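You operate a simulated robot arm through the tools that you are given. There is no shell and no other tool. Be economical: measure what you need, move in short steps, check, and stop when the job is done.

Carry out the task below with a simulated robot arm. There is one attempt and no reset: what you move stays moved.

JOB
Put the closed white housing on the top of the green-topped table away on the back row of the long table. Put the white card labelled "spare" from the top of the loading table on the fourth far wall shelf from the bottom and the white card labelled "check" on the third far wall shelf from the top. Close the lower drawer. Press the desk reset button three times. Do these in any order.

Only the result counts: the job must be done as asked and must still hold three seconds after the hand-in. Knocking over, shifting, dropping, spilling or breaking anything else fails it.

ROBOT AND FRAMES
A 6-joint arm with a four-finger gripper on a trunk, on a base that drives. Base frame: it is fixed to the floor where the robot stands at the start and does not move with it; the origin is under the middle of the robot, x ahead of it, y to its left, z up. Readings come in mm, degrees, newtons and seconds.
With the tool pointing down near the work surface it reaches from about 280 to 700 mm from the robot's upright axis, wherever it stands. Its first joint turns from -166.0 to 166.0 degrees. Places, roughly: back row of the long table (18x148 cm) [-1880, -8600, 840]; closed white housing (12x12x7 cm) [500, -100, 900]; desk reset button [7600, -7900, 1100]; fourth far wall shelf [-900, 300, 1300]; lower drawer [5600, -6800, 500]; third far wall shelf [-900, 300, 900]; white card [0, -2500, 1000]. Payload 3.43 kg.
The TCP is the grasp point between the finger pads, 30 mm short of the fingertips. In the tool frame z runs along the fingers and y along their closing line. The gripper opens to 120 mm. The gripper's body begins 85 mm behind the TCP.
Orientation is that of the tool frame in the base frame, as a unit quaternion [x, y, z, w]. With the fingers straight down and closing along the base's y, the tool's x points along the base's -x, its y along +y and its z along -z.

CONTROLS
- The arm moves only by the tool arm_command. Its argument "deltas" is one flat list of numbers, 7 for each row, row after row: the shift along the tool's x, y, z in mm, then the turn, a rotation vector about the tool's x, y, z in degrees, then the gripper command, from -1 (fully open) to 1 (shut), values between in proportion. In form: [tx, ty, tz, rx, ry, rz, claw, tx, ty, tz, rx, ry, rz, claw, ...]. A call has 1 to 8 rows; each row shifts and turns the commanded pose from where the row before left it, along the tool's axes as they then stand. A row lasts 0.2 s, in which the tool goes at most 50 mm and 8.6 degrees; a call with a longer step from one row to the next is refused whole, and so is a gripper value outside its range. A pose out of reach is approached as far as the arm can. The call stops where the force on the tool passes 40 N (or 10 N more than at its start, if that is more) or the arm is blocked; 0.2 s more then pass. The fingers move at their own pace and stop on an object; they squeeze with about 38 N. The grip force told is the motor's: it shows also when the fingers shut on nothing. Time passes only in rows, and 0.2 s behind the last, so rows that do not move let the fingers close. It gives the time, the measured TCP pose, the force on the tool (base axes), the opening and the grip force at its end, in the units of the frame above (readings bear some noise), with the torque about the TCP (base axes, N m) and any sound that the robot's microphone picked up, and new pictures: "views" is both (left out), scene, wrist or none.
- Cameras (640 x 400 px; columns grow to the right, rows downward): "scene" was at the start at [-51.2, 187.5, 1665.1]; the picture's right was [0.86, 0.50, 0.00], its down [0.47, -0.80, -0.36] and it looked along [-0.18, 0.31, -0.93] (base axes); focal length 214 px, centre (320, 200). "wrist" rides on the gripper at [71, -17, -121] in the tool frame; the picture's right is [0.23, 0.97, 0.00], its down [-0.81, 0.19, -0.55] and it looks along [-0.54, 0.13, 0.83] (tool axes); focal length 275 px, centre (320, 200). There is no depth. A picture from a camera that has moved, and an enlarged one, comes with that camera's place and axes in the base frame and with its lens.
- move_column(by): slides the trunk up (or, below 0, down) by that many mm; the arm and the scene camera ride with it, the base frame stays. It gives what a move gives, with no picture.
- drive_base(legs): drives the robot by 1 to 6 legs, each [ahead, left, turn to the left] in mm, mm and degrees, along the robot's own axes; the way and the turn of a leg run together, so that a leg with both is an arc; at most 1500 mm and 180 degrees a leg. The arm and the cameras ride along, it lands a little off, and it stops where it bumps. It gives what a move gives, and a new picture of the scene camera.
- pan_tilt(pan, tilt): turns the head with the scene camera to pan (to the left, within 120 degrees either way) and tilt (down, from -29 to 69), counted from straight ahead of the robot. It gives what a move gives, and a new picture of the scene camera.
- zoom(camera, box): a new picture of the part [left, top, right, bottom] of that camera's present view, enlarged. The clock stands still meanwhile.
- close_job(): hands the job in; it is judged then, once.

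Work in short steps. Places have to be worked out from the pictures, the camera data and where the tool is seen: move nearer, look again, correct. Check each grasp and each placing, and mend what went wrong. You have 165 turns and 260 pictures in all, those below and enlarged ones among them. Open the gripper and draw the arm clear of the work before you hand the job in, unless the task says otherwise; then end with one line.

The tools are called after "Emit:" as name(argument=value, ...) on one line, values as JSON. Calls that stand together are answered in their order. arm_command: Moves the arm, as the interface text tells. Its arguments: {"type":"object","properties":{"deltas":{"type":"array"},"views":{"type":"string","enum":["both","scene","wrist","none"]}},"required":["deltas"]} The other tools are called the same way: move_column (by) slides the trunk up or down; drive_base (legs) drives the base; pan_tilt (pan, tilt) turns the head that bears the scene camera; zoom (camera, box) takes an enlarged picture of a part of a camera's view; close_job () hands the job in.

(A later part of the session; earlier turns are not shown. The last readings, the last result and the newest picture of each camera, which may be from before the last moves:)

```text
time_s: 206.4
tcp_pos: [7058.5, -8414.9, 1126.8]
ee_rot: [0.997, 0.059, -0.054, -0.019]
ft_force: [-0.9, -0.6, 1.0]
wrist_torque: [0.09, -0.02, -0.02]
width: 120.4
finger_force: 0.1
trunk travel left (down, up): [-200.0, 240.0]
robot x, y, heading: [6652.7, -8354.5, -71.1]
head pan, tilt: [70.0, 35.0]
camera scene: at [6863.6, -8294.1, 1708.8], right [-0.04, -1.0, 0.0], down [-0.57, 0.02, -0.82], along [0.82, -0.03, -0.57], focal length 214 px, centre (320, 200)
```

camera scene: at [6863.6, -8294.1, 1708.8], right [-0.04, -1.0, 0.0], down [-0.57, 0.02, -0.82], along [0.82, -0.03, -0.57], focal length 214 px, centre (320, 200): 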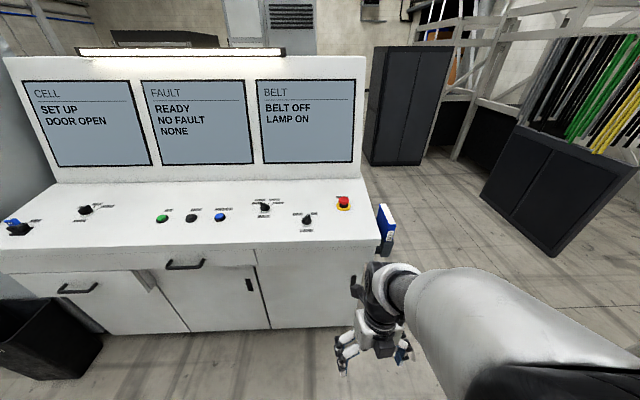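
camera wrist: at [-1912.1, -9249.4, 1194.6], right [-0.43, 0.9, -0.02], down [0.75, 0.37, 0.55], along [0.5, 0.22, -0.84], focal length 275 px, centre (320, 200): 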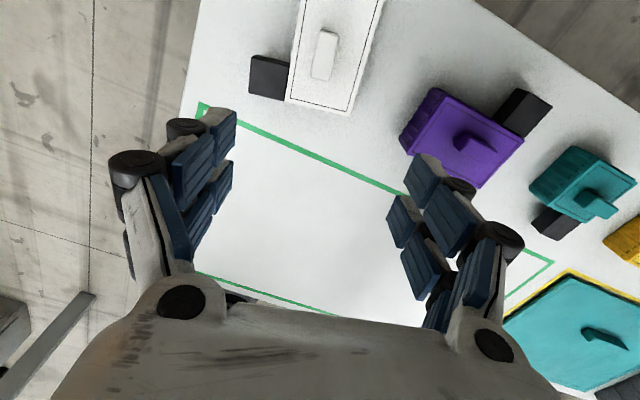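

Button confirmed at (7644, -7866, ~1090). I straighten and raise the tool, shut the fingers, then drive in.

Emit:
arm_command(deltas=[0, 0, -30, -1.1, 3.05, 3.4, 1, 0, 0, -30, -1.1, 3.05, 3.4, 1, 0, 0, -35, 0, 0, 0, 1, 0, 0, 0, 0, 0, 0, 1], views="none")

Emit:
drive_base(legs=[[-518, 177, 0], [169, 493, 0]])

Emit:
arm_command(deltas=[0, 0, 0, 0, 0, 0, 1], views="wrist")

```text
time_s: 207.4
tcp_pos: [7058.3, -8438.8, 1209.4]
ee_rot: [1.0, -0.009, -0.014, -0.005]
ft_force: [0.6, -0.3, 0.4]
wrist_torque: [0.0, 0.09, 0.0]
width: 44.1
finger_force: 2.7
out of reach, approached as far as the arm can: row 2
trunk travel left (down, up): [-200.0, 240.0]
robot x, y, heading: [6656.4, -8358.3, -71.0]
head pan, tilt: [70.0, 35.0]
```

```text
time_s: 213.2
tcp_pos: [7580.1, -7885.4, 1213.9]
ee_rot: [1.0, -0.009, -0.006, -0.004]
ft_force: [-0.4, -1.0, -0.4]
wrist_torque: [-0.01, 0.03, -0.03]
width: 0.0
finger_force: 33.7
trunk travel left (down, up): [-200.0, 240.0]
robot x, y, heading: [7170.1, -7803.6, -70.9]
head pan, tilt: [70.0, 35.0]
camera scene: at [7363.1, -7793.2, 1708.7], right [-0.64, -0.77, 0.0], down [-0.44, 0.37, -0.82], along [0.63, -0.53, -0.57], focal length 214 px, centre (320, 200)
```

scene: 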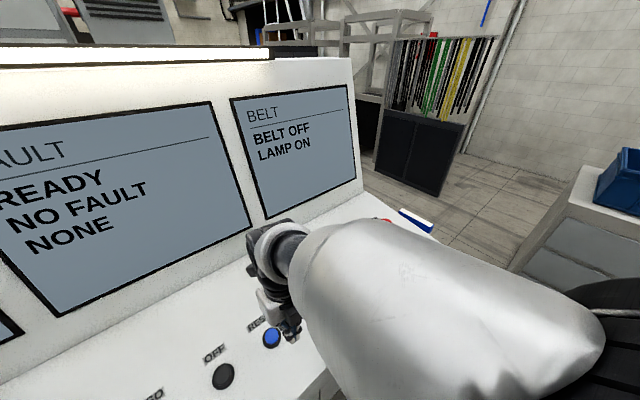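

```text
time_s: 213.6
tcp_pos: [7577.6, -7887.5, 1210.2]
ee_rot: [1.0, -0.011, -0.011, -0.004]
ft_force: [-1.0, 0.0, 1.4]
wrist_torque: [0.01, -0.05, 0.01]
width: 0.0
finger_force: 33.2
trunk travel left (down, up): [-200.0, 240.0]
robot x, y, heading: [7173.1, -7798.4, -70.8]
head pan, tilt: [70.0, 35.0]
camera wrist: at [7653.1, -7872.3, 1330.3], right [0.21, -0.98, -0.01], down [-0.8, -0.18, 0.57], along [-0.56, -0.11, -0.82], focal length 275 px, centre (320, 200)
```

wrist: 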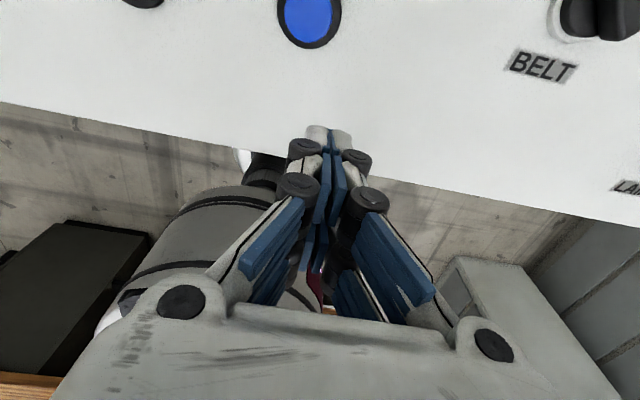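

Button seen at (7647, -7863). I move over it and come down part way.

Emit:
arm_command(deltas=[35, -13, 0, 0, 0, 0, 1, 34, -12, 0, 0, 0, 0, 1, 0, 0, 40, 0, 0, 0, 1], views="both")

```text
time_s: 214.4
tcp_pos: [7645.6, -7885.8, 1173.2]
ee_rot: [1.0, -0.004, -0.005, -0.008]
ft_force: [0.0, 0.1, -0.5]
wrist_torque: [0.07, -0.05, -0.05]
width: 0.1
finger_force: 33.4
out of reach, approached as far as the arm can: row 1, 2
trunk travel left (down, up): [-200.0, 240.0]
robot x, y, heading: [7168.8, -7799.8, -71.0]
head pan, tilt: [70.0, 35.0]
camera scene: at [7382.2, -7738.6, 1708.9], right [-0.02, -1.0, 0.0], down [-0.57, 0.01, -0.82], along [0.82, -0.01, -0.57], focal length 214 px, centre (320, 200)
camera wrist: at [7719.7, -7871.8, 1294.0], right [0.22, -0.98, -0.02], down [-0.81, -0.19, 0.56], along [-0.55, -0.11, -0.83], focal length 275 px, centre (320, 200)
```

scene: 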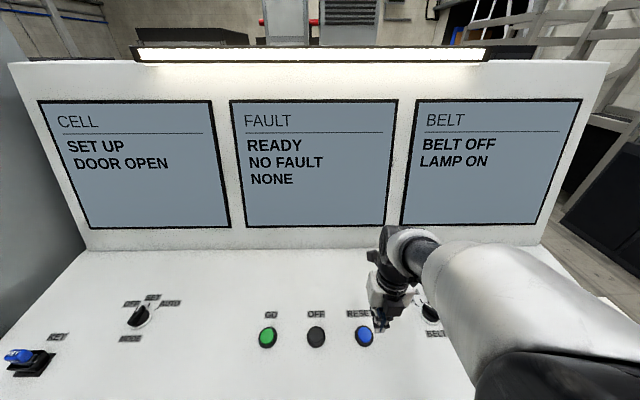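
wrist: 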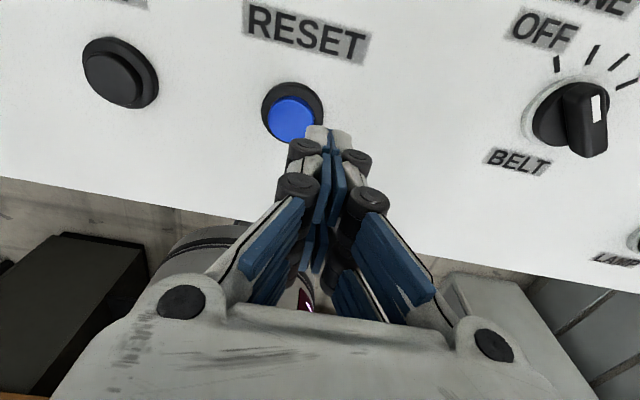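

The arm wouldn't go further in +y, so I nudge the base (+6, +23).

Emit:
drive_base(legs=[[-20, 13, 0]])

Emit:
arm_command(deltas=[0, 0, 20, 0, 0, 0, 1], views="both")

```text
time_s: 215.2
tcp_pos: [7653.3, -7862.1, 1172.1]
ee_rot: [1.0, -0.006, -0.006, -0.008]
ft_force: [-0.5, 0.6, 0.6]
wrist_torque: [-0.08, 0.01, 0.0]
width: 0.2
finger_force: 33.2
trunk travel left (down, up): [-200.0, 240.0]
robot x, y, heading: [7176.8, -7779.8, -70.9]
head pan, tilt: [70.0, 35.0]
camera scene: at [7389.1, -7713.1, 1708.7], right [-0.02, -1.0, 0.0], down [-0.57, 0.01, -0.82], along [0.82, -0.02, -0.57], focal length 214 px, centre (320, 200)
```

scene: 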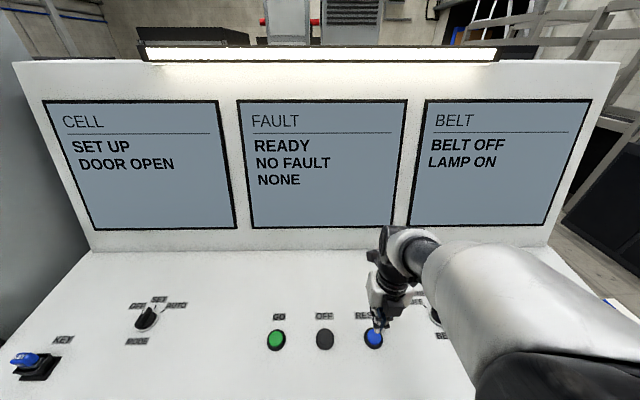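

```text
time_s: 215.6
tcp_pos: [7652.7, -7861.8, 1153.6]
ee_rot: [1.0, -0.005, -0.006, -0.008]
ft_force: [-0.1, 0.4, -0.1]
wrist_torque: [-0.01, 0.01, 0.03]
width: 0.0
finger_force: 33.8
trunk travel left (down, up): [-200.0, 240.0]
robot x, y, heading: [7177.6, -7776.6, -71.0]
head pan, tilt: [70.0, 35.0]
camera scene: at [7389.4, -7714.7, 1708.7], right [-0.02, -1.0, 0.0], down [-0.57, 0.01, -0.82], along [0.82, -0.01, -0.57], focal length 214 px, centre (320, 200)
camera wrist: at [7725.7, -7848.3, 1273.9], right [0.22, -0.98, -0.02], down [-0.81, -0.19, 0.56], along [-0.55, -0.11, -0.83], focal length 275 px, centre (320, 200)
```

scene: 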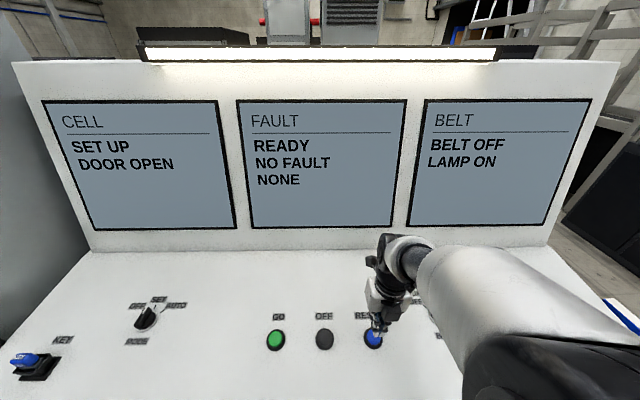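
wrist: 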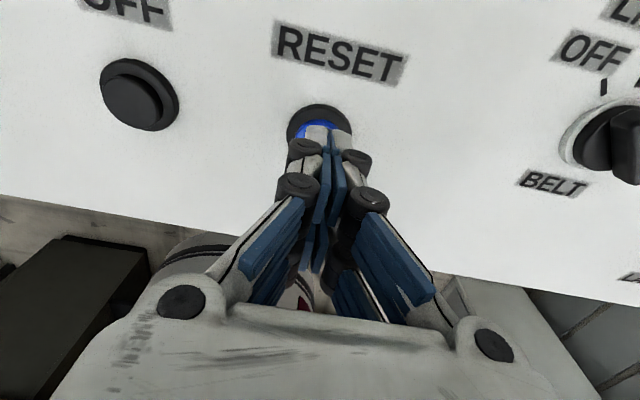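

Nearly centred; shift +6 in x and come down gently until contact.

Emit:
arm_command(deltas=[6, 0, 12, 0, 0, 0, 1, 0, 0, 6, 0, 0, 0, 1, 0, 0, 3, 0, 0, 0, 1], views="wrist")

```text
time_s: 216.4
tcp_pos: [7657.1, -7863.0, 1131.9]
ee_rot: [1.0, -0.005, -0.006, -0.008]
ft_force: [0.3, -0.1, -0.1]
wrist_torque: [0.02, 0.02, 0.03]
width: 0.0
finger_force: 34.0
trunk travel left (down, up): [-200.0, 240.0]
robot x, y, heading: [7174.6, -7776.0, -71.1]
head pan, tilt: [70.0, 35.0]
camera wrist: at [7731.1, -7848.0, 1252.5], right [0.22, -0.98, -0.02], down [-0.81, -0.19, 0.56], along [-0.55, -0.11, -0.83], focal length 275 px, centre (320, 200)
```

wrist: 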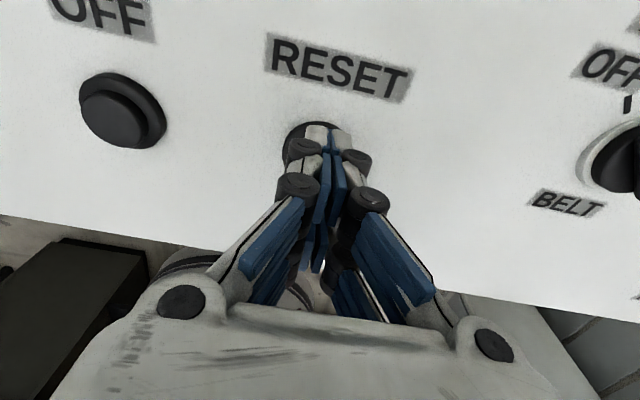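

Emit:
arm_command(deltas=[0, 0, 3, 0, 0, 0, 1, 0, 0, 3, 0, 0, 0, 1, 0, 0, 2, 0, 0, 0, 1], views="none")

```text
time_s: 217.2
tcp_pos: [7658.2, -7862.1, 1124.9]
ee_rot: [1.0, -0.005, -0.005, -0.009]
ft_force: [0.3, -0.2, 0.1]
wrist_torque: [0.03, 0.0, -0.02]
width: 0.1
finger_force: 33.3
trunk travel left (down, up): [-200.0, 240.0]
robot x, y, heading: [7171.5, -7779.3, -70.9]
head pan, tilt: [70.0, 35.0]
```

No contact yet at tip z≈1095; a little further.

Emit:
arm_command(deltas=[0, 0, 2, 0, 0, 0, 1, 0, 0, 2, 0, 0, 0, 1, 0, 0, 2, 0, 0, 0, 1], views="none")

```text
time_s: 218.0
tcp_pos: [7657.5, -7862.4, 1117.9]
ee_rot: [1.0, -0.005, -0.007, -0.009]
ft_force: [-0.2, -0.4, 1.0]
wrist_torque: [0.02, 0.02, -0.01]
width: 0.0
finger_force: 33.3
trunk travel left (down, up): [-200.0, 240.0]
robot x, y, heading: [7175.5, -7773.5, -70.9]
head pan, tilt: [70.0, 35.0]
```

Emit:
arm_command(deltas=[0, 0, 2, 0, 0, 0, 1, 0, 0, 2, 0, 0, 0, 1], views="wrist")

```text
time_s: 218.6
tcp_pos: [7657.9, -7861.2, 1114.4]
ee_rot: [1.0, -0.005, -0.006, -0.008]
ft_force: [0.3, 0.0, 0.1]
wrist_torque: [0.03, 0.0, -0.01]
width: 5.8
finger_force: 33.5
trunk travel left (down, up): [-200.0, 240.0]
robot x, y, heading: [7175.7, -7776.3, -71.2]
head pan, tilt: [70.0, 35.0]
camera wrist: at [7730.8, -7847.7, 1234.9], right [0.22, -0.98, -0.02], down [-0.81, -0.19, 0.56], along [-0.55, -0.11, -0.83], focal length 275 px, centre (320, 200)
```

wrist: 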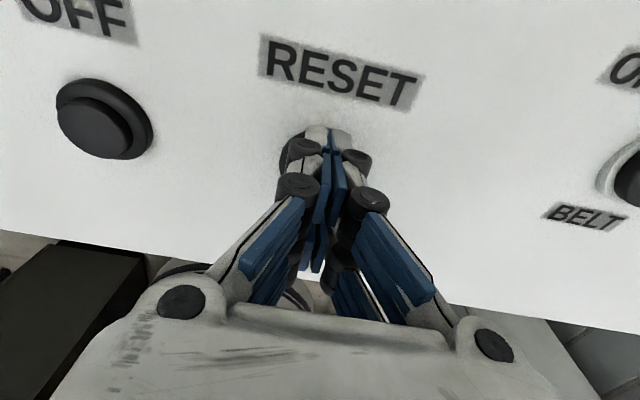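

No force yet; better fit of all sightings gives the cap at (7651, -7864) with its top ~1080. I shift slightly and go on down in 2 mm steps.

Emit:
arm_command(deltas=[0, 0, -8, 0, 0, 0, 1, -6, 3, 0, 0, 0, 0, 1, 0, 0, 4, 0, 0, 0, 1, 0, 0, 4, 0, 0, 0, 1, 0, 0, 2, 0, 0, 0, 1], views="none")

Emit:
arm_command(deltas=[0, 0, 2, 0, 0, 0, 1, 0, 0, 2, 0, 0, 0, 1], views="wrist")

```text
time_s: 219.8
tcp_pos: [7652.1, -7865.6, 1112.3]
ee_rot: [1.0, -0.005, -0.006, -0.008]
ft_force: [0.7, -0.5, 1.5]
wrist_torque: [0.01, -0.05, -0.02]
width: 6.0
finger_force: 33.5
trunk travel left (down, up): [-200.0, 240.0]
robot x, y, heading: [7179.6, -7778.1, -70.9]
head pan, tilt: [70.0, 35.0]
```

```text
time_s: 220.4
tcp_pos: [7651.3, -7864.8, 1108.4]
ee_rot: [1.0, -0.005, -0.005, -0.008]
ft_force: [2.3, -0.9, 5.6]
wrist_torque: [0.01, -0.16, -0.01]
width: 5.8
finger_force: 33.3
trunk travel left (down, up): [-200.0, 240.0]
robot x, y, heading: [7178.9, -7777.5, -71.1]
head pan, tilt: [70.0, 35.0]
heard: click
camera wrist: at [7724.5, -7850.7, 1229.3], right [0.22, -0.98, -0.02], down [-0.81, -0.19, 0.56], along [-0.55, -0.11, -0.83], focal length 275 px, centre (320, 200)
```

wrist: 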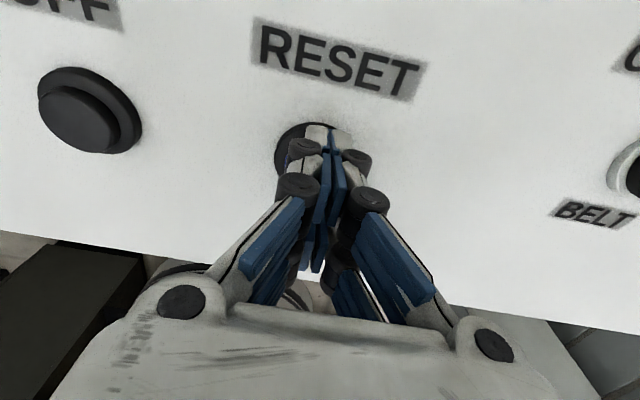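

Click heard: press one. I release by 12 mm.

Emit:
arm_command(deltas=[0, 0, -6, 0, 0, 0, 1, 0, 0, -6, 0, 0, 0, 1, 0, 0, 0, 0, 0, 0, 1], views="scene")

Emit:
zoom(camera="scene", box=[200, 80, 520, 380])

```text
time_s: 221.2
tcp_pos: [7650.9, -7864.0, 1120.4]
ee_rot: [1.0, -0.005, -0.006, -0.01]
ft_force: [0.2, 0.0, -0.3]
wrist_torque: [-0.01, -0.02, 0.01]
width: 0.0
finger_force: 33.4
trunk travel left (down, up): [-200.0, 240.0]
robot x, y, heading: [7173.7, -7776.5, -71.0]
head pan, tilt: [70.0, 35.0]
camera scene: at [7388.7, -7715.0, 1708.8], right [-0.02, -1.0, 0.0], down [-0.57, 0.01, -0.82], along [0.82, -0.01, -0.57], focal length 214 px, centre (320, 200)
```

scene: 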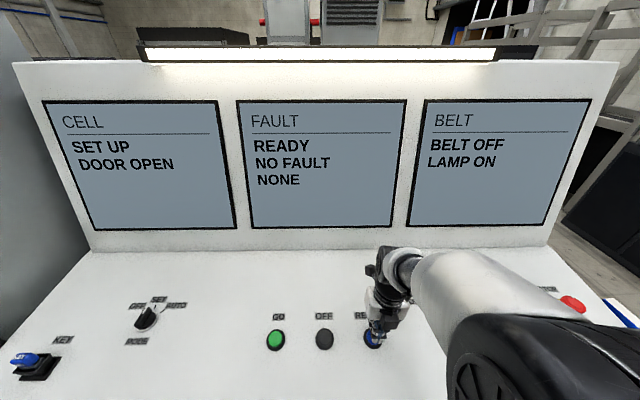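

```text
1.33 times, centred on (360, 230) of scene
camera zoom: at [7388.7, -7715.0, 1708.8], right [-0.02, -1.0, 0.0], down [-0.57, 0.01, -0.82], along [0.82, -0.01, -0.57], focal length 286 px, centre (267, 160)
```

zoom: 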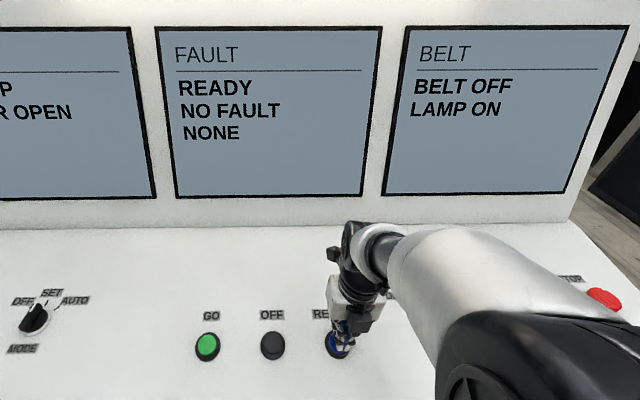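

Back up. Press two.

Emit:
arm_command(deltas=[0, 0, 4, 0, 0, 0, 1, 0, 0, 4, 0, 0, 0, 1, 0, 0, 2, 0, 0, 0, 1, 0, 0, 2, 0, 0, 0, 1], views="none")

```text
time_s: 222.2
tcp_pos: [7650.9, -7864.7, 1106.8]
ee_rot: [1.0, -0.005, -0.005, -0.008]
ft_force: [2.0, 0.2, 5.7]
wrist_torque: [-0.03, -0.13, -0.01]
width: 5.9
finger_force: 33.4
trunk travel left (down, up): [-200.0, 240.0]
robot x, y, heading: [7179.3, -7775.4, -71.0]
head pan, tilt: [70.0, 35.0]
heard: click
```

Second click. Release and press three.

Emit:
arm_command(deltas=[0, 0, -6, 0, 0, 0, 1, 0, 0, -6, 0, 0, 0, 1, 0, 0, 0, 0, 0, 0, 1], views="none")

Emit:
arm_command(deltas=[0, 0, 4, 0, 0, 0, 1, 0, 0, 4, 0, 0, 0, 1, 0, 0, 2, 0, 0, 0, 1, 0, 0, 2, 0, 0, 0, 1], views="none")

```text
time_s: 223.0
tcp_pos: [7651.4, -7864.5, 1119.5]
ee_rot: [1.0, -0.005, -0.005, -0.009]
ft_force: [0.7, -0.2, -0.4]
wrist_torque: [0.02, -0.03, 0.01]
width: 0.4
finger_force: 33.4
trunk travel left (down, up): [-200.0, 240.0]
robot x, y, heading: [7174.1, -7774.7, -71.3]
head pan, tilt: [70.0, 35.0]
```

```text
time_s: 224.0
tcp_pos: [7652.6, -7865.5, 1108.2]
ee_rot: [1.0, -0.005, -0.005, -0.007]
ft_force: [1.5, -0.5, 4.3]
wrist_torque: [0.01, -0.14, -0.02]
width: 6.0
finger_force: 33.8
trunk travel left (down, up): [-200.0, 240.0]
robot x, y, heading: [7175.4, -7777.2, -71.0]
head pan, tilt: [70.0, 35.0]
heard: click
```

Third click. I raise well clear and check the console.

Emit:
arm_command(deltas=[0, 0, -20, 0, 0, 0, 1, 0, 0, -40, 0, 0, 0, 1, 0, 0, -40, 0, 0, 0, 1], views="scene")

```text
time_s: 224.8
tcp_pos: [7651.0, -7866.7, 1208.0]
ee_rot: [1.0, -0.006, -0.007, -0.009]
ft_force: [-0.1, -0.1, 0.4]
wrist_torque: [-0.02, 0.0, -0.02]
width: 0.0
finger_force: 33.2
trunk travel left (down, up): [-200.0, 240.0]
robot x, y, heading: [7179.5, -7778.1, -71.0]
head pan, tilt: [70.0, 35.0]
camera scene: at [7388.0, -7714.9, 1708.9], right [-0.02, -1.0, 0.0], down [-0.57, 0.01, -0.82], along [0.82, -0.01, -0.57], focal length 214 px, centre (320, 200)
```

scene: 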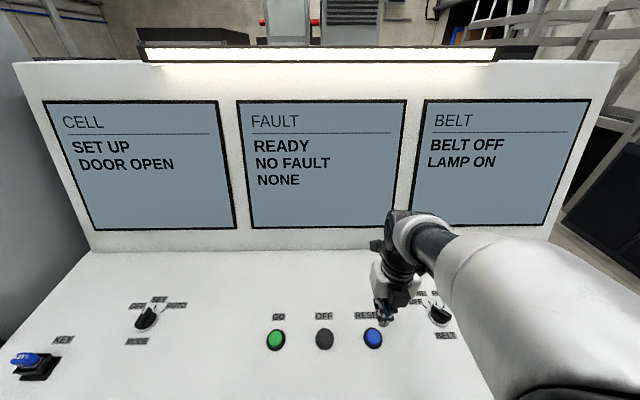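

Done with the button. I back off and go along +y to look at the drawer unit from the lane.

Emit:
drive_base(legs=[[-140, -408, 0], [-946, 324, 0]])

Emit:
pan_tilt(pan=-105, tilt=35)

```text
time_s: 232.2
tcp_pos: [7222.8, -6877.2, 1207.1]
ee_rot: [1.0, -0.009, -0.006, -0.007]
ft_force: [-0.5, 0.0, -0.4]
wrist_torque: [-0.04, 0.0, -0.02]
width: 0.0
finger_force: 33.4
trunk travel left (down, up): [-200.0, 240.0]
robot x, y, heading: [6750.5, -6784.6, -71.5]
head pan, tilt: [70.0, 35.0]
camera scene: at [6960.2, -6724.1, 1708.8], right [-0.03, -1.0, 0.0], down [-0.57, 0.01, -0.82], along [0.82, -0.02, -0.57], focal length 214 px, centre (320, 200)
```

scene: 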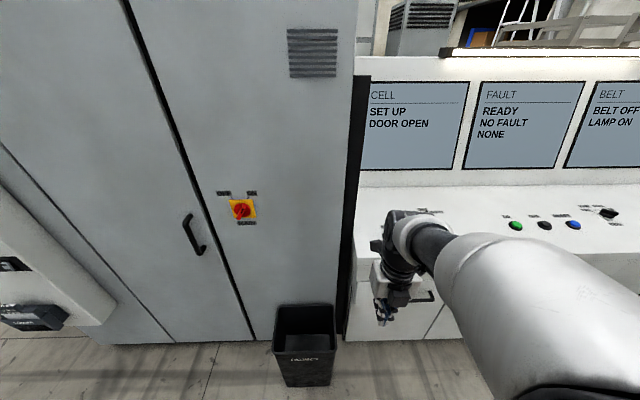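

```text
time_s: 234.8
tcp_pos: [7222.7, -6876.8, 1207.1]
ee_rot: [1.0, -0.009, -0.006, -0.009]
ft_force: [0.3, 0.1, 0.1]
wrist_torque: [-0.02, -0.02, -0.01]
width: 0.0
finger_force: 33.5
trunk travel left (down, up): [-200.0, 240.0]
robot x, y, heading: [6747.9, -6785.9, -71.5]
head pan, tilt: [-105.0, 35.0]
camera scene: at [6784.3, -6727.8, 1708.8], right [-0.06, 1.0, 0.0], down [0.57, 0.04, -0.82], along [-0.82, -0.05, -0.57], focal length 214 px, centre (320, 200)
```

scene: 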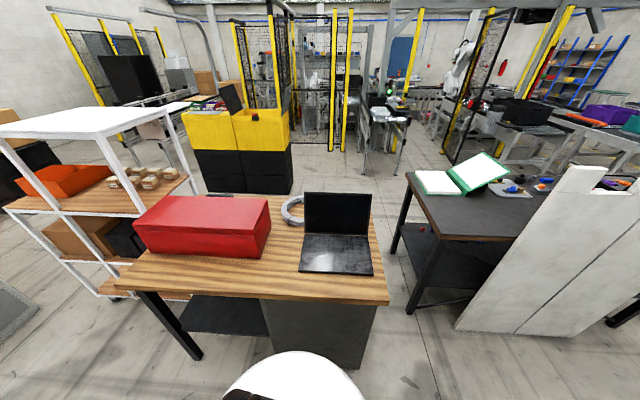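

Emit:
zoom(camera="scene", box=[220, 180, 440, 390])

```text
1.90 times, centred on (330, 285) of scene
camera zoom: at [6784.3, -6727.8, 1708.8], right [-0.06, 1.0, 0.0], down [0.57, 0.04, -0.82], along [-0.82, -0.05, -0.57], focal length 408 px, centre (301, 38)
```

zoom: 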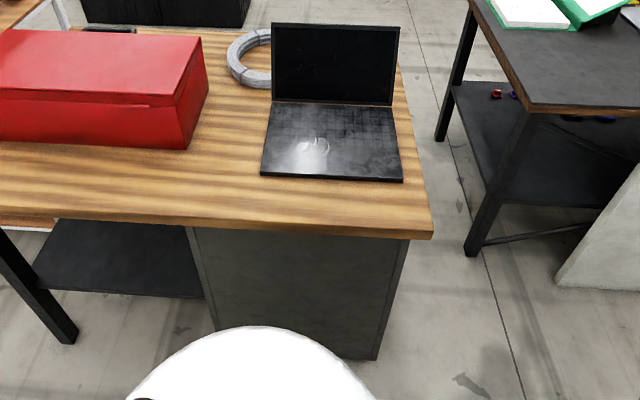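

The unit's plain back faces this side, so the drawers face -x. I drive back round by the cart's south side.

Emit:
drive_base(legs=[[763, -285, 0], [689, -304, 0], [311, -315, 0], [-360, -1092, 0]])

Emit:
pan_tilt(pan=119, tilt=25)

```text
time_s: 250.6
tcp_pos: [5791.4, -8851.2, 1208.1]
ee_rot: [1.0, 0.003, -0.006, -0.009]
ft_force: [-0.4, 0.7, -0.7]
wrist_torque: [-0.02, -0.04, 0.01]
width: 0.1
finger_force: 33.1
trunk travel left (down, up): [-200.0, 240.0]
robot x, y, heading: [5314.9, -8772.9, -70.1]
head pan, tilt: [-105.0, 35.0]
camera scene: at [5349.8, -8712.0, 1708.8], right [-0.09, 1.0, 0.0], down [0.57, 0.05, -0.82], along [-0.82, -0.07, -0.57], focal length 214 px, centre (320, 200)
```

scene: 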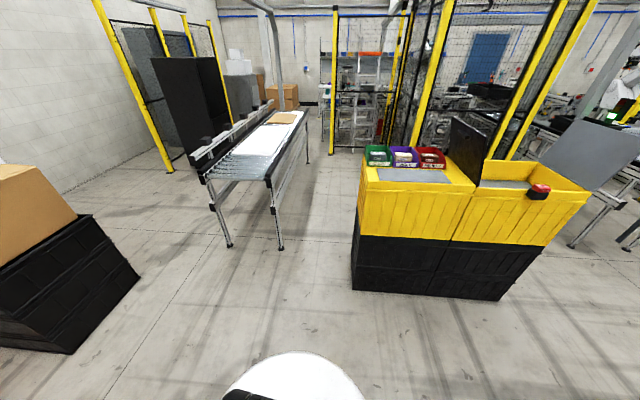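

```text
time_s: 253.8
tcp_pos: [5792.4, -8851.0, 1207.5]
ee_rot: [1.0, 0.003, -0.006, -0.009]
ft_force: [1.3, 0.2, -0.8]
wrist_torque: [0.0, 0.02, 0.0]
width: 0.0
finger_force: 33.4
trunk travel left (down, up): [-200.0, 240.0]
robot x, y, heading: [5316.3, -8766.3, -69.9]
head pan, tilt: [119.0, 25.0]
camera scene: at [5498.4, -8634.8, 1724.6], right [0.75, -0.66, 0.0], down [-0.28, -0.32, -0.91], along [0.59, 0.68, -0.42], focal length 214 px, centre (320, 200)
```

scene: 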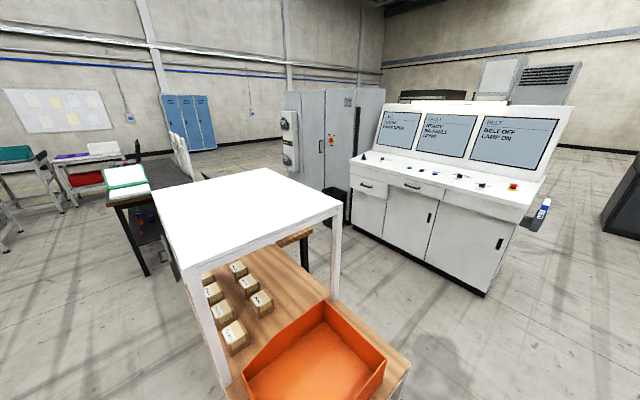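

I drive between the yellow bins and the cart up to about (4780, -7200) and look at the drawers.

Emit:
drive_base(legs=[[-340, -446, 0], [-1315, 481, 0]])

Emit:
pan_tilt(pan=90, tilt=35)

```text
time_s: 263.6
tcp_pos: [5263.5, -7284.7, 1207.7]
ee_rot: [1.0, 0.002, -0.005, -0.007]
ft_force: [-0.4, -0.2, 0.4]
wrist_torque: [-0.01, 0.01, -0.03]
width: 0.0
finger_force: 33.7
trunk travel left (down, up): [-200.0, 240.0]
robot x, y, heading: [4783.0, -7203.9, -70.2]
head pan, tilt: [119.0, 25.0]
camera scene: at [4970.2, -7067.7, 1724.5], right [0.75, -0.66, 0.0], down [-0.28, -0.32, -0.91], along [0.6, 0.68, -0.42], focal length 214 px, centre (320, 200)
```

scene: 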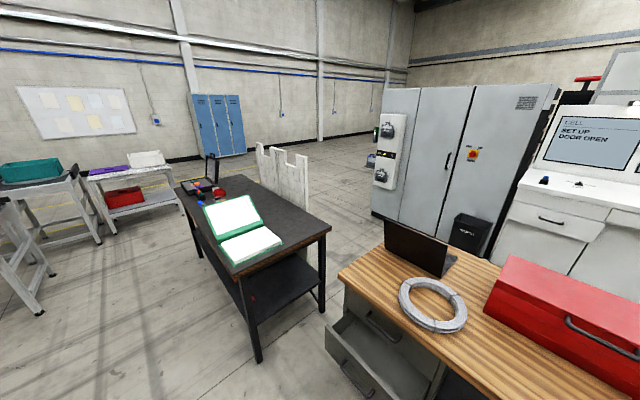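

```text
time_s: 264.5
tcp_pos: [5262.1, -7285.0, 1208.9]
ee_rot: [1.0, 0.002, -0.006, -0.009]
ft_force: [-0.1, 0.0, -0.7]
wrist_torque: [0.02, 0.04, 0.01]
width: 0.2
finger_force: 33.4
trunk travel left (down, up): [-200.0, 240.0]
robot x, y, heading: [4785.3, -7202.9, -70.5]
head pan, tilt: [90.0, 35.0]
camera scene: at [4992.3, -7107.4, 1708.8], right [0.34, -0.94, 0.0], down [-0.54, -0.19, -0.82], along [0.77, 0.28, -0.57], focal length 214 px, centre (320, 200)
```

scene: 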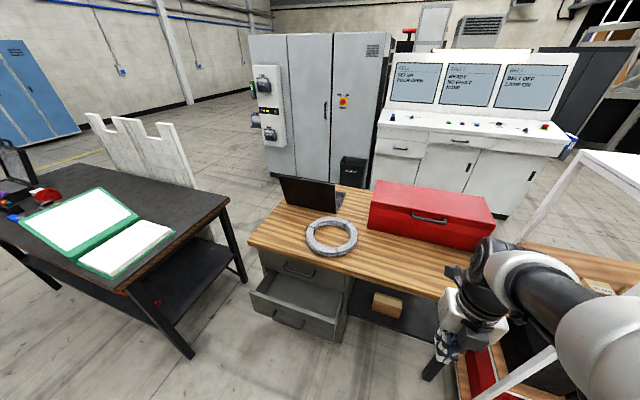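

The lower drawer stands open, with its front near x≈5530. I zoom to measure it.

Emit:
zoom(camera="scene", box=[225, 220, 385, 360])

```text
2.86 times, centred on (305, 290) of scene
camera zoom: at [4992.3, -7107.4, 1708.8], right [0.34, -0.94, 0.0], down [-0.54, -0.19, -0.82], along [0.77, 0.28, -0.57], focal length 613 px, centre (363, -57)
```

zoom: 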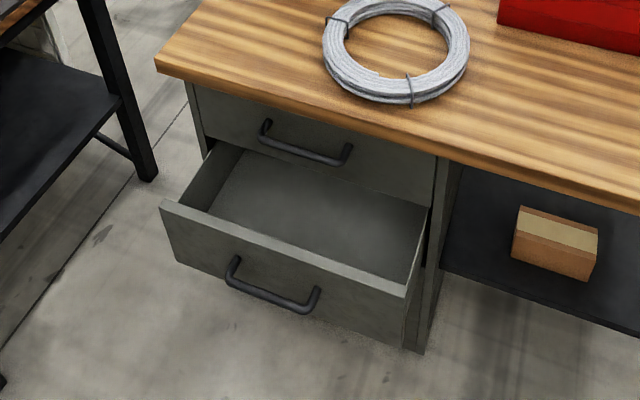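

Drawer front: x≈5557, z≈260–500, y≈-6990..-6440, handle at z≈385. I'll push it at its upper part (tip z≈465) with shut fingers tilted 45° forward. First lower trunk and pose the arm here in free space.

Emit:
move_column(by=-200)

Emit:
arm_command(deltas=[0, 0, 40, 0, 0, 0, 1, 0, 0, 40, 0, 0, 0, 1, 0, 0, 40, 0, 0, 0, 1, 0, 0, 40, 0, 0, 0, 1, 0, 0, 40, 0, 0, 0, 1, 0, 0, 40, 0, 0, 0, 1, 0, 0, 40, 0, 0, 0, 1, 0, 0, 40, 0, 0, 0, 1], views="none")

Emit:
arm_command(deltas=[0, 0, 0, 0, 7.5, 0, 1, 0, 0, 0, 0, 7.5, 0, 1, 0, 0, 0, 0, 7.5, 0, 1, 0, 0, 0, 0, 7.5, 0, 1, 0, 0, 0, 0, 7.5, 0, 1, 0, 0, 0, 0, 7.5, 0, 1], views="scene")

```text
time_s: 266.7
tcp_pos: [5261.1, -7285.7, 1007.9]
ee_rot: [1.0, 0.001, -0.006, -0.009]
ft_force: [0.5, 0.8, 0.0]
wrist_torque: [0.01, -0.02, -0.01]
width: 0.0
finger_force: 33.2
trunk travel left (down, up): [0.0, 440.0]
robot x, y, heading: [4787.4, -7203.4, -70.2]
head pan, tilt: [90.0, 35.0]
```

```text
time_s: 268.5
tcp_pos: [5258.7, -7279.4, 688.7]
ee_rot: [1.0, 0.002, -0.005, -0.009]
ft_force: [0.4, -0.7, 0.6]
wrist_torque: [0.02, 0.01, 0.02]
width: 0.2
finger_force: 34.0
trunk travel left (down, up): [0.0, 440.0]
robot x, y, heading: [4787.7, -7201.9, -70.1]
head pan, tilt: [90.0, 35.0]
```

```text
time_s: 269.9
tcp_pos: [5249.0, -7229.3, 686.0]
ee_rot: [0.98, 0.004, 0.156, -0.12]
ft_force: [-0.3, 0.6, -0.2]
wrist_torque: [0.0, -0.01, 0.03]
width: 0.2
finger_force: 34.0
out of reach, approached as far as the arm can: row 2, 3, 4, 5, 6
trunk travel left (down, up): [0.0, 440.0]
robot x, y, heading: [4787.6, -7201.0, -70.5]
head pan, tilt: [90.0, 35.0]
camera scene: at [4992.3, -7107.7, 1508.8], right [0.34, -0.94, 0.0], down [-0.54, -0.19, -0.82], along [0.77, 0.28, -0.57], focal length 214 px, centre (320, 200)
```

scene: 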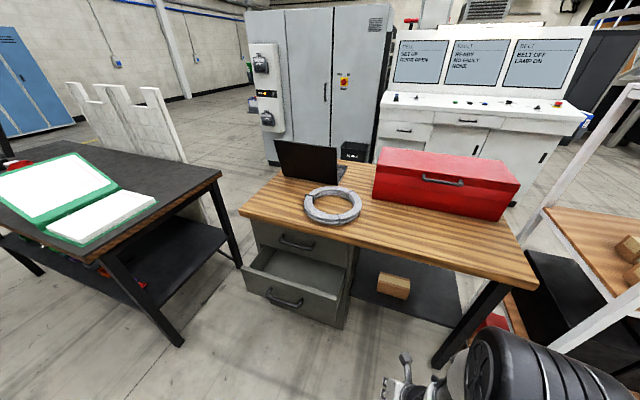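

Tilt is limited by the wrist joint in this yaw, so I use another yaw (tool x along +y) with the 45° forward tilt.

Emit:
arm_command(deltas=[0, 0, 0, -2.64, 0.91, -7.72, 1, 0, 0, 0, -2.64, 0.91, -7.72, 1, 0, 0, 0, -2.64, 0.91, -7.72, 1, 0, 0, 0, -2.64, 0.91, -7.72, 1, 0, 0, 0, -2.64, 0.91, -7.72, 1, 0, 0, 0, -2.64, 0.91, -7.72, 1], views="none")

Emit:
arm_command(deltas=[0, 0, 0, -2.64, 0.91, -7.72, 1, 0, 0, 0, -2.64, 0.91, -7.72, 1, 0, 0, 0, -2.64, 0.91, -7.72, 1, 0, 0, 0, -2.64, 0.91, -7.72, 1, 0, 0, 0, -2.64, 0.91, -7.72, 1, 0, 0, 0, -2.64, 0.91, -7.72, 1], views="scene")

```text
time_s: 271.3
tcp_pos: [5268.1, -7276.0, 697.4]
ee_rot: [0.897, 0.368, 0.238, 0.066]
ft_force: [-0.4, 1.2, 0.2]
wrist_torque: [0.01, 0.0, 0.02]
width: 0.0
finger_force: 33.7
out of reach, approached as far as the arm can: row 4, 5, 6
trunk travel left (down, up): [0.0, 440.0]
robot x, y, heading: [4790.9, -7200.8, -70.4]
head pan, tilt: [90.0, 35.0]
```

```text
time_s: 272.7
tcp_pos: [5277.8, -7341.2, 708.6]
ee_rot: [0.652, 0.653, 0.27, 0.273]
ft_force: [-0.5, 0.4, -0.8]
wrist_torque: [-0.01, -0.03, 0.02]
width: 0.0
finger_force: 33.4
out of reach, approached as far as the arm can: row 1, 2, 3, 4
trunk travel left (down, up): [0.0, 440.0]
robot x, y, heading: [4788.3, -7202.7, -70.4]
head pan, tilt: [90.0, 35.0]
camera scene: at [4992.3, -7107.6, 1508.8], right [0.34, -0.94, 0.0], down [-0.54, -0.19, -0.82], along [0.77, 0.28, -0.57], focal length 214 px, centre (320, 200)
```

scene: 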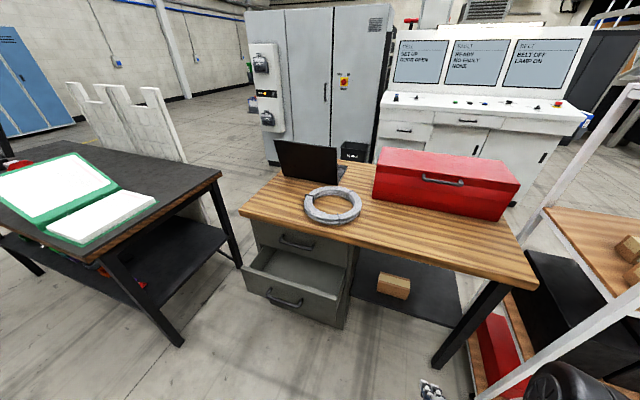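

Emit:
zoom(camera="scene", box=[225, 210, 385, 335])

```text
3.20 times, centred on (305, 272) of scene
camera zoom: at [4992.3, -7107.6, 1508.8], right [0.34, -0.94, 0.0], down [-0.54, -0.19, -0.82], along [0.77, 0.28, -0.57], focal length 686 px, centre (368, -32)
```

zoom: 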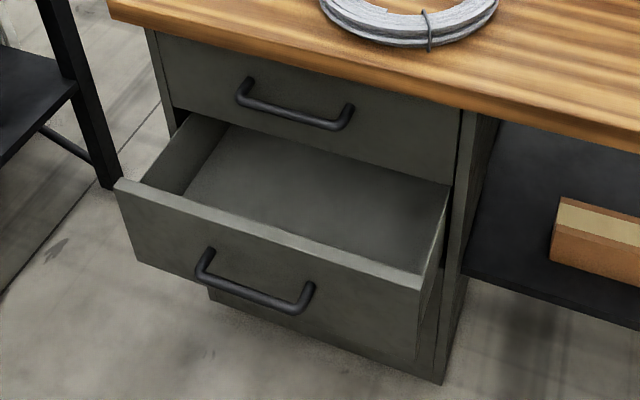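

Two heights of view give the drawer front at x≈5498, z≈415–628, y≈-7002..-6504; closed plane ≈5610. I'll push at y≈-6630, z≈595, beside/above the handle. I lower the tool and drive up to it.

Emit:
arm_command(deltas=[0, -32.9, 32.9, 0, 0, 0, 1, 0, -32.9, 32.9, 0, 0, 0, 1], views="none")

Emit:
drive_base(legs=[[-670, 238, 0], [47, 132, 0]])

Emit:
arm_command(deltas=[0, 0, 0, 0, 0, 0, 1], views="wrist")

```text
time_s: 273.3
tcp_pos: [5277.7, -7339.7, 614.9]
ee_rot: [0.652, 0.654, 0.271, 0.272]
ft_force: [0.3, 0.0, 0.0]
wrist_torque: [-0.02, 0.01, 0.0]
width: 0.0
finger_force: 34.2
trunk travel left (down, up): [0.0, 440.0]
robot x, y, heading: [4783.6, -7201.2, -70.5]
head pan, tilt: [90.0, 35.0]
```

```text
time_s: 278.1
tcp_pos: [5412.9, -6623.7, 615.1]
ee_rot: [0.652, 0.655, 0.271, 0.271]
ft_force: [-0.3, 0.2, 0.1]
wrist_torque: [0.03, 0.03, -0.01]
width: 0.0
finger_force: 33.8
trunk travel left (down, up): [0.0, 440.0]
robot x, y, heading: [4917.9, -6490.1, -70.1]
head pan, tilt: [90.0, 35.0]
camera scene: at [5126.9, -6394.2, 1508.7], right [0.34, -0.94, 0.0], down [-0.54, -0.2, -0.82], along [0.77, 0.28, -0.57], focal length 214 px, centre (320, 200)
```

scene: 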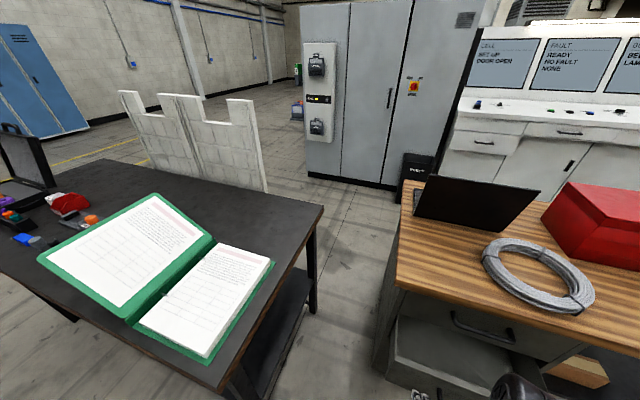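

```text
time_s: 278.5
tcp_pos: [5412.1, -6624.3, 616.5]
ee_rot: [0.651, 0.655, 0.272, 0.271]
ft_force: [0.1, -1.2, 0.1]
wrist_torque: [-0.01, 0.0, 0.03]
width: 0.0
finger_force: 33.4
trunk travel left (down, up): [0.0, 440.0]
robot x, y, heading: [4918.0, -6489.5, -70.0]
head pan, tilt: [90.0, 35.0]
camera wrist: at [5315.2, -6553.4, 689.3], right [0.69, 0.23, 0.69], down [-0.25, -0.81, 0.53], along [0.68, -0.54, -0.5], focal length 275 px, centre (320, 200)
```

wrist: 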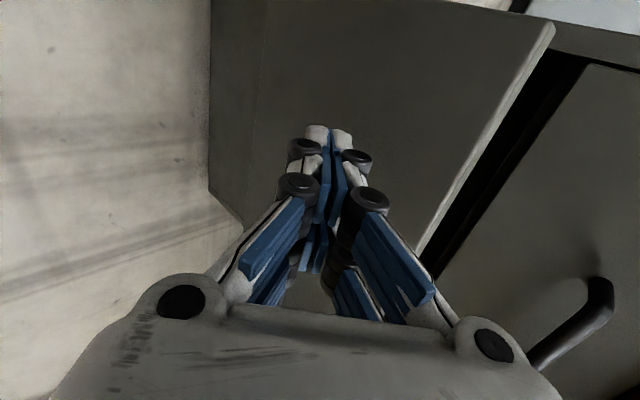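

The tips are aimed at the panel, ~55 mm below its top edge. I drive forward 60 mm, then push.

Emit:
drive_base(legs=[[20, 57, 0]])

Emit:
arm_command(deltas=[0, 14, 14, 0, 0, 0, 1, 0, 14, 14, 0, 0, 0, 1], views="wrist")

```text
time_s: 279.5
tcp_pos: [5473.1, -6623.3, 615.1]
ee_rot: [0.651, 0.655, 0.271, 0.272]
ft_force: [0.3, 0.8, -0.7]
wrist_torque: [0.0, 0.0, -0.02]
width: 0.0
finger_force: 33.5
trunk travel left (down, up): [0.0, 440.0]
robot x, y, heading: [4981.5, -6490.5, -69.9]
head pan, tilt: [90.0, 35.0]
camera scene: at [5188.1, -6393.2, 1508.7], right [0.34, -0.94, 0.0], down [-0.54, -0.2, -0.82], along [0.77, 0.28, -0.57], focal length 214 px, centre (320, 200)
```

scene: 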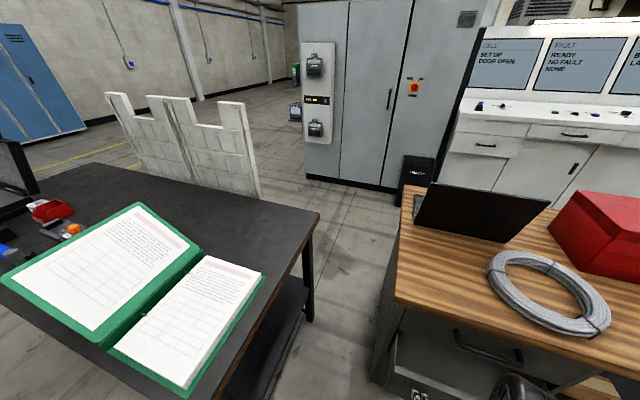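

```text
time_s: 280.1
tcp_pos: [5514.0, -6623.4, 616.4]
ee_rot: [0.65, 0.655, 0.272, 0.271]
ft_force: [1.1, 0.4, 0.7]
wrist_torque: [-0.02, -0.02, 0.02]
width: 0.0
finger_force: 33.3
trunk travel left (down, up): [0.0, 440.0]
robot x, y, heading: [4981.4, -6489.1, -69.9]
head pan, tilt: [90.0, 35.0]
camera wrist: at [5416.8, -6552.3, 690.3], right [0.68, 0.24, 0.69], down [-0.25, -0.81, 0.53], along [0.68, -0.53, -0.5], focal length 275 px, centre (320, 200)
```

wrist: 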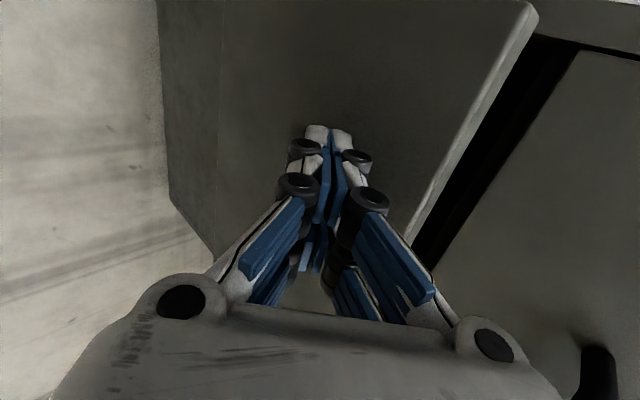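

Still no contact at tip x≈5535; I keep advancing.

Emit:
arm_command(deltas=[0, 10, 10, 0, 0, 0, 1, 0, 10, 10, 0, 0, 0, 1, 0, 10, 10, 0, 0, 0, 1, 0, 10, 10, 0, 0, 0, 1], views="wrist")

```text
time_s: 281.1
tcp_pos: [5571.4, -6621.6, 617.4]
ee_rot: [0.651, 0.654, 0.272, 0.272]
ft_force: [-0.5, 0.3, -0.3]
wrist_torque: [0.01, 0.0, 0.03]
width: 0.0
finger_force: 33.4
trunk travel left (down, up): [0.0, 440.0]
robot x, y, heading: [4981.5, -6488.4, -70.1]
head pan, tilt: [90.0, 35.0]
camera wrist: at [5473.8, -6551.8, 690.3], right [0.68, 0.23, 0.69], down [-0.25, -0.81, 0.53], along [0.68, -0.54, -0.5], focal length 275 px, centre (320, 200)
```

wrist: 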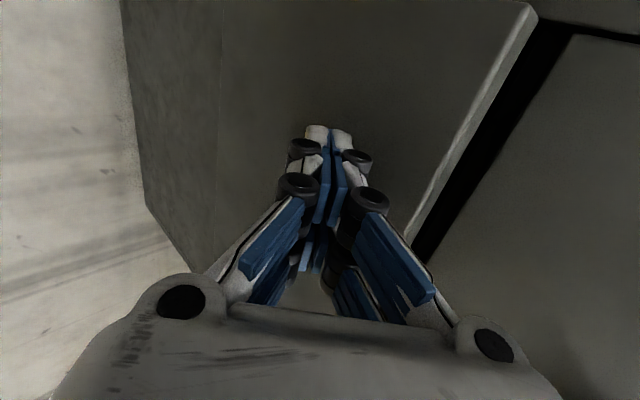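

The panel seems now to be moving with the tip (its edge stays fixed in view). I push on until resistance.

Emit:
arm_command(deltas=[0, 7, 7, 0, 0, 0, 1, 0, 7, 7, 0, 0, 0, 1, 0, 7, 7, 0, 0, 0, 1, 0, 7, 7, 0, 0, 0, 1], views="wrist")

```text
time_s: 282.1
tcp_pos: [5610.2, -6622.3, 616.1]
ee_rot: [0.651, 0.655, 0.273, 0.271]
ft_force: [-0.7, 0.2, 0.9]
wrist_torque: [-0.01, -0.01, 0.01]
width: 0.0
finger_force: 33.5
trunk travel left (down, up): [0.0, 440.0]
robot x, y, heading: [4983.8, -6487.2, -70.1]
head pan, tilt: [90.0, 35.0]
camera wrist: at [5513.1, -6551.5, 690.0], right [0.69, 0.23, 0.69], down [-0.25, -0.81, 0.53], along [0.68, -0.54, -0.5], focal length 275 px, centre (320, 200)
```

wrist: 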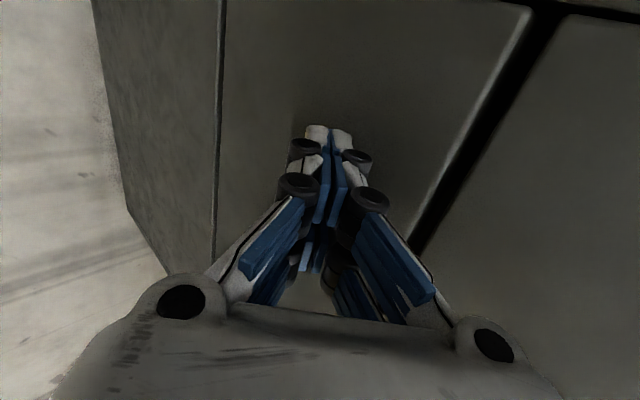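

Drawer is closing—the panel nears the upper one. A little more.

Emit:
arm_command(deltas=[0, 5, 5, 0, 0, 0, 1, 0, 5, 5, 0, 0, 0, 1, 0, 5, 5, 0, 0, 0, 1, 0, 5, 5, 0, 0, 0, 1], views="wrist")

```text
time_s: 282.7
tcp_pos: [5611.5, -6622.3, 612.4]
ee_rot: [0.655, 0.656, 0.266, 0.266]
ft_force: [-6.0, -0.1, -2.4]
wrist_torque: [0.01, 0.08, -0.11]
width: 0.0
finger_force: 33.6
trunk travel left (down, up): [0.0, 440.0]
robot x, y, heading: [4980.8, -6489.0, -70.0]
head pan, tilt: [90.0, 35.0]
stopped in row 2: the force on the tool passed its limit at 47 N (the readings are from after the stop); the commanded pose is now the measured one
camera wrist: at [5517.3, -6552.0, 686.8], right [0.7, 0.23, 0.68], down [-0.25, -0.81, 0.53], along [0.67, -0.54, -0.51], focal length 275 px, centre (320, 200)
```

wrist: 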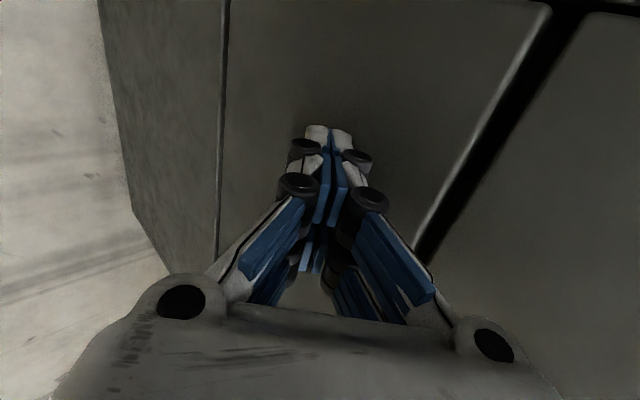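

Hard stop: drawer fully in. I retreat and check from the head camera.

Emit:
arm_command(deltas=[0, -20, -20, 0, 0, 0, 1, 0, -30, -30, 0, 0, 0, 1, 0, -30, -30, 0, 0, 0, 1], views="wrist")

Emit:
drive_base(legs=[[-100, -283, 0], [653, -232, 0]])

Emit:
zoom(camera="scene", box=[220, 190, 420, 340])

```text
time_s: 283.5
tcp_pos: [5502.4, -6625.1, 615.0]
ee_rot: [0.653, 0.656, 0.268, 0.267]
ft_force: [-0.2, -0.5, 0.7]
wrist_torque: [0.01, 0.02, -0.01]
width: 0.0
finger_force: 33.7
trunk travel left (down, up): [0.0, 440.0]
robot x, y, heading: [4982.0, -6489.9, -69.6]
head pan, tilt: [90.0, 35.0]
camera wrist: at [5406.6, -6552.5, 689.8], right [0.69, 0.23, 0.68], down [-0.25, -0.81, 0.53], along [0.68, -0.53, -0.5], focal length 275 px, centre (320, 200)
```

wrist: 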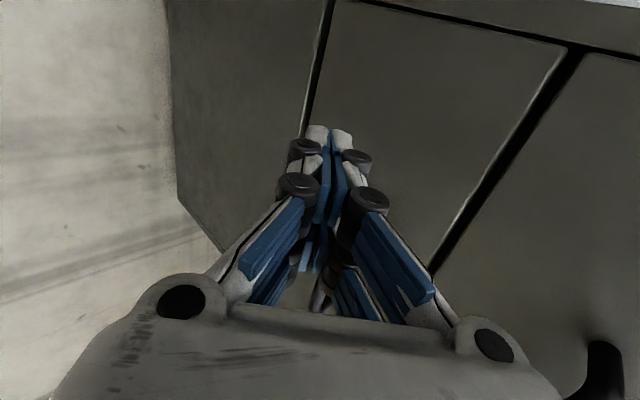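

```text
time_s: 288.9
tcp_pos: [5205.3, -7313.6, 615.0]
ee_rot: [0.653, 0.656, 0.268, 0.266]
ft_force: [0.9, 0.9, -0.2]
wrist_torque: [0.02, -0.01, -0.05]
width: 0.0
finger_force: 33.5
trunk travel left (down, up): [0.0, 440.0]
robot x, y, heading: [4685.3, -7172.9, -70.1]
head pan, tilt: [90.0, 35.0]
camera scene: at [4889.0, -7083.7, 1508.8], right [0.34, -0.94, 0.0], down [-0.54, -0.2, -0.82], along [0.77, 0.28, -0.57], focal length 214 px, centre (320, 200)
```

scene: 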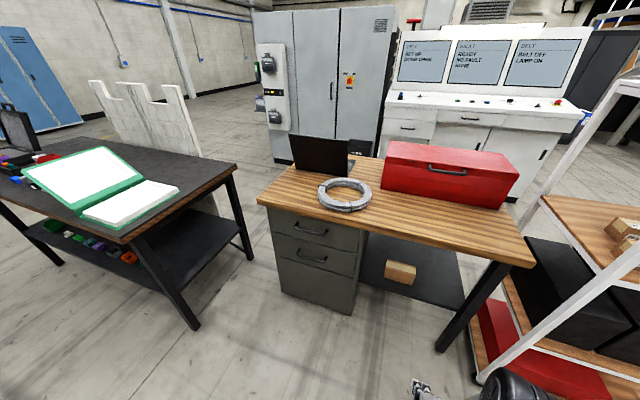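

```text
2.67 times, centred on (320, 265) of scene
camera zoom: at [4889.0, -7083.7, 1508.8], right [0.34, -0.94, 0.0], down [-0.54, -0.2, -0.82], along [0.77, 0.28, -0.57], focal length 572 px, centre (320, 27)
```

zoom: 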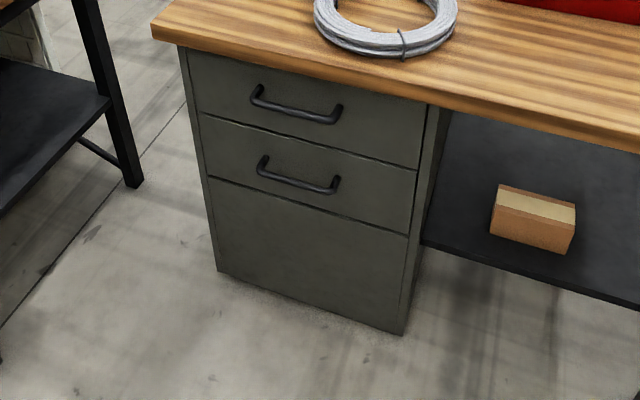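

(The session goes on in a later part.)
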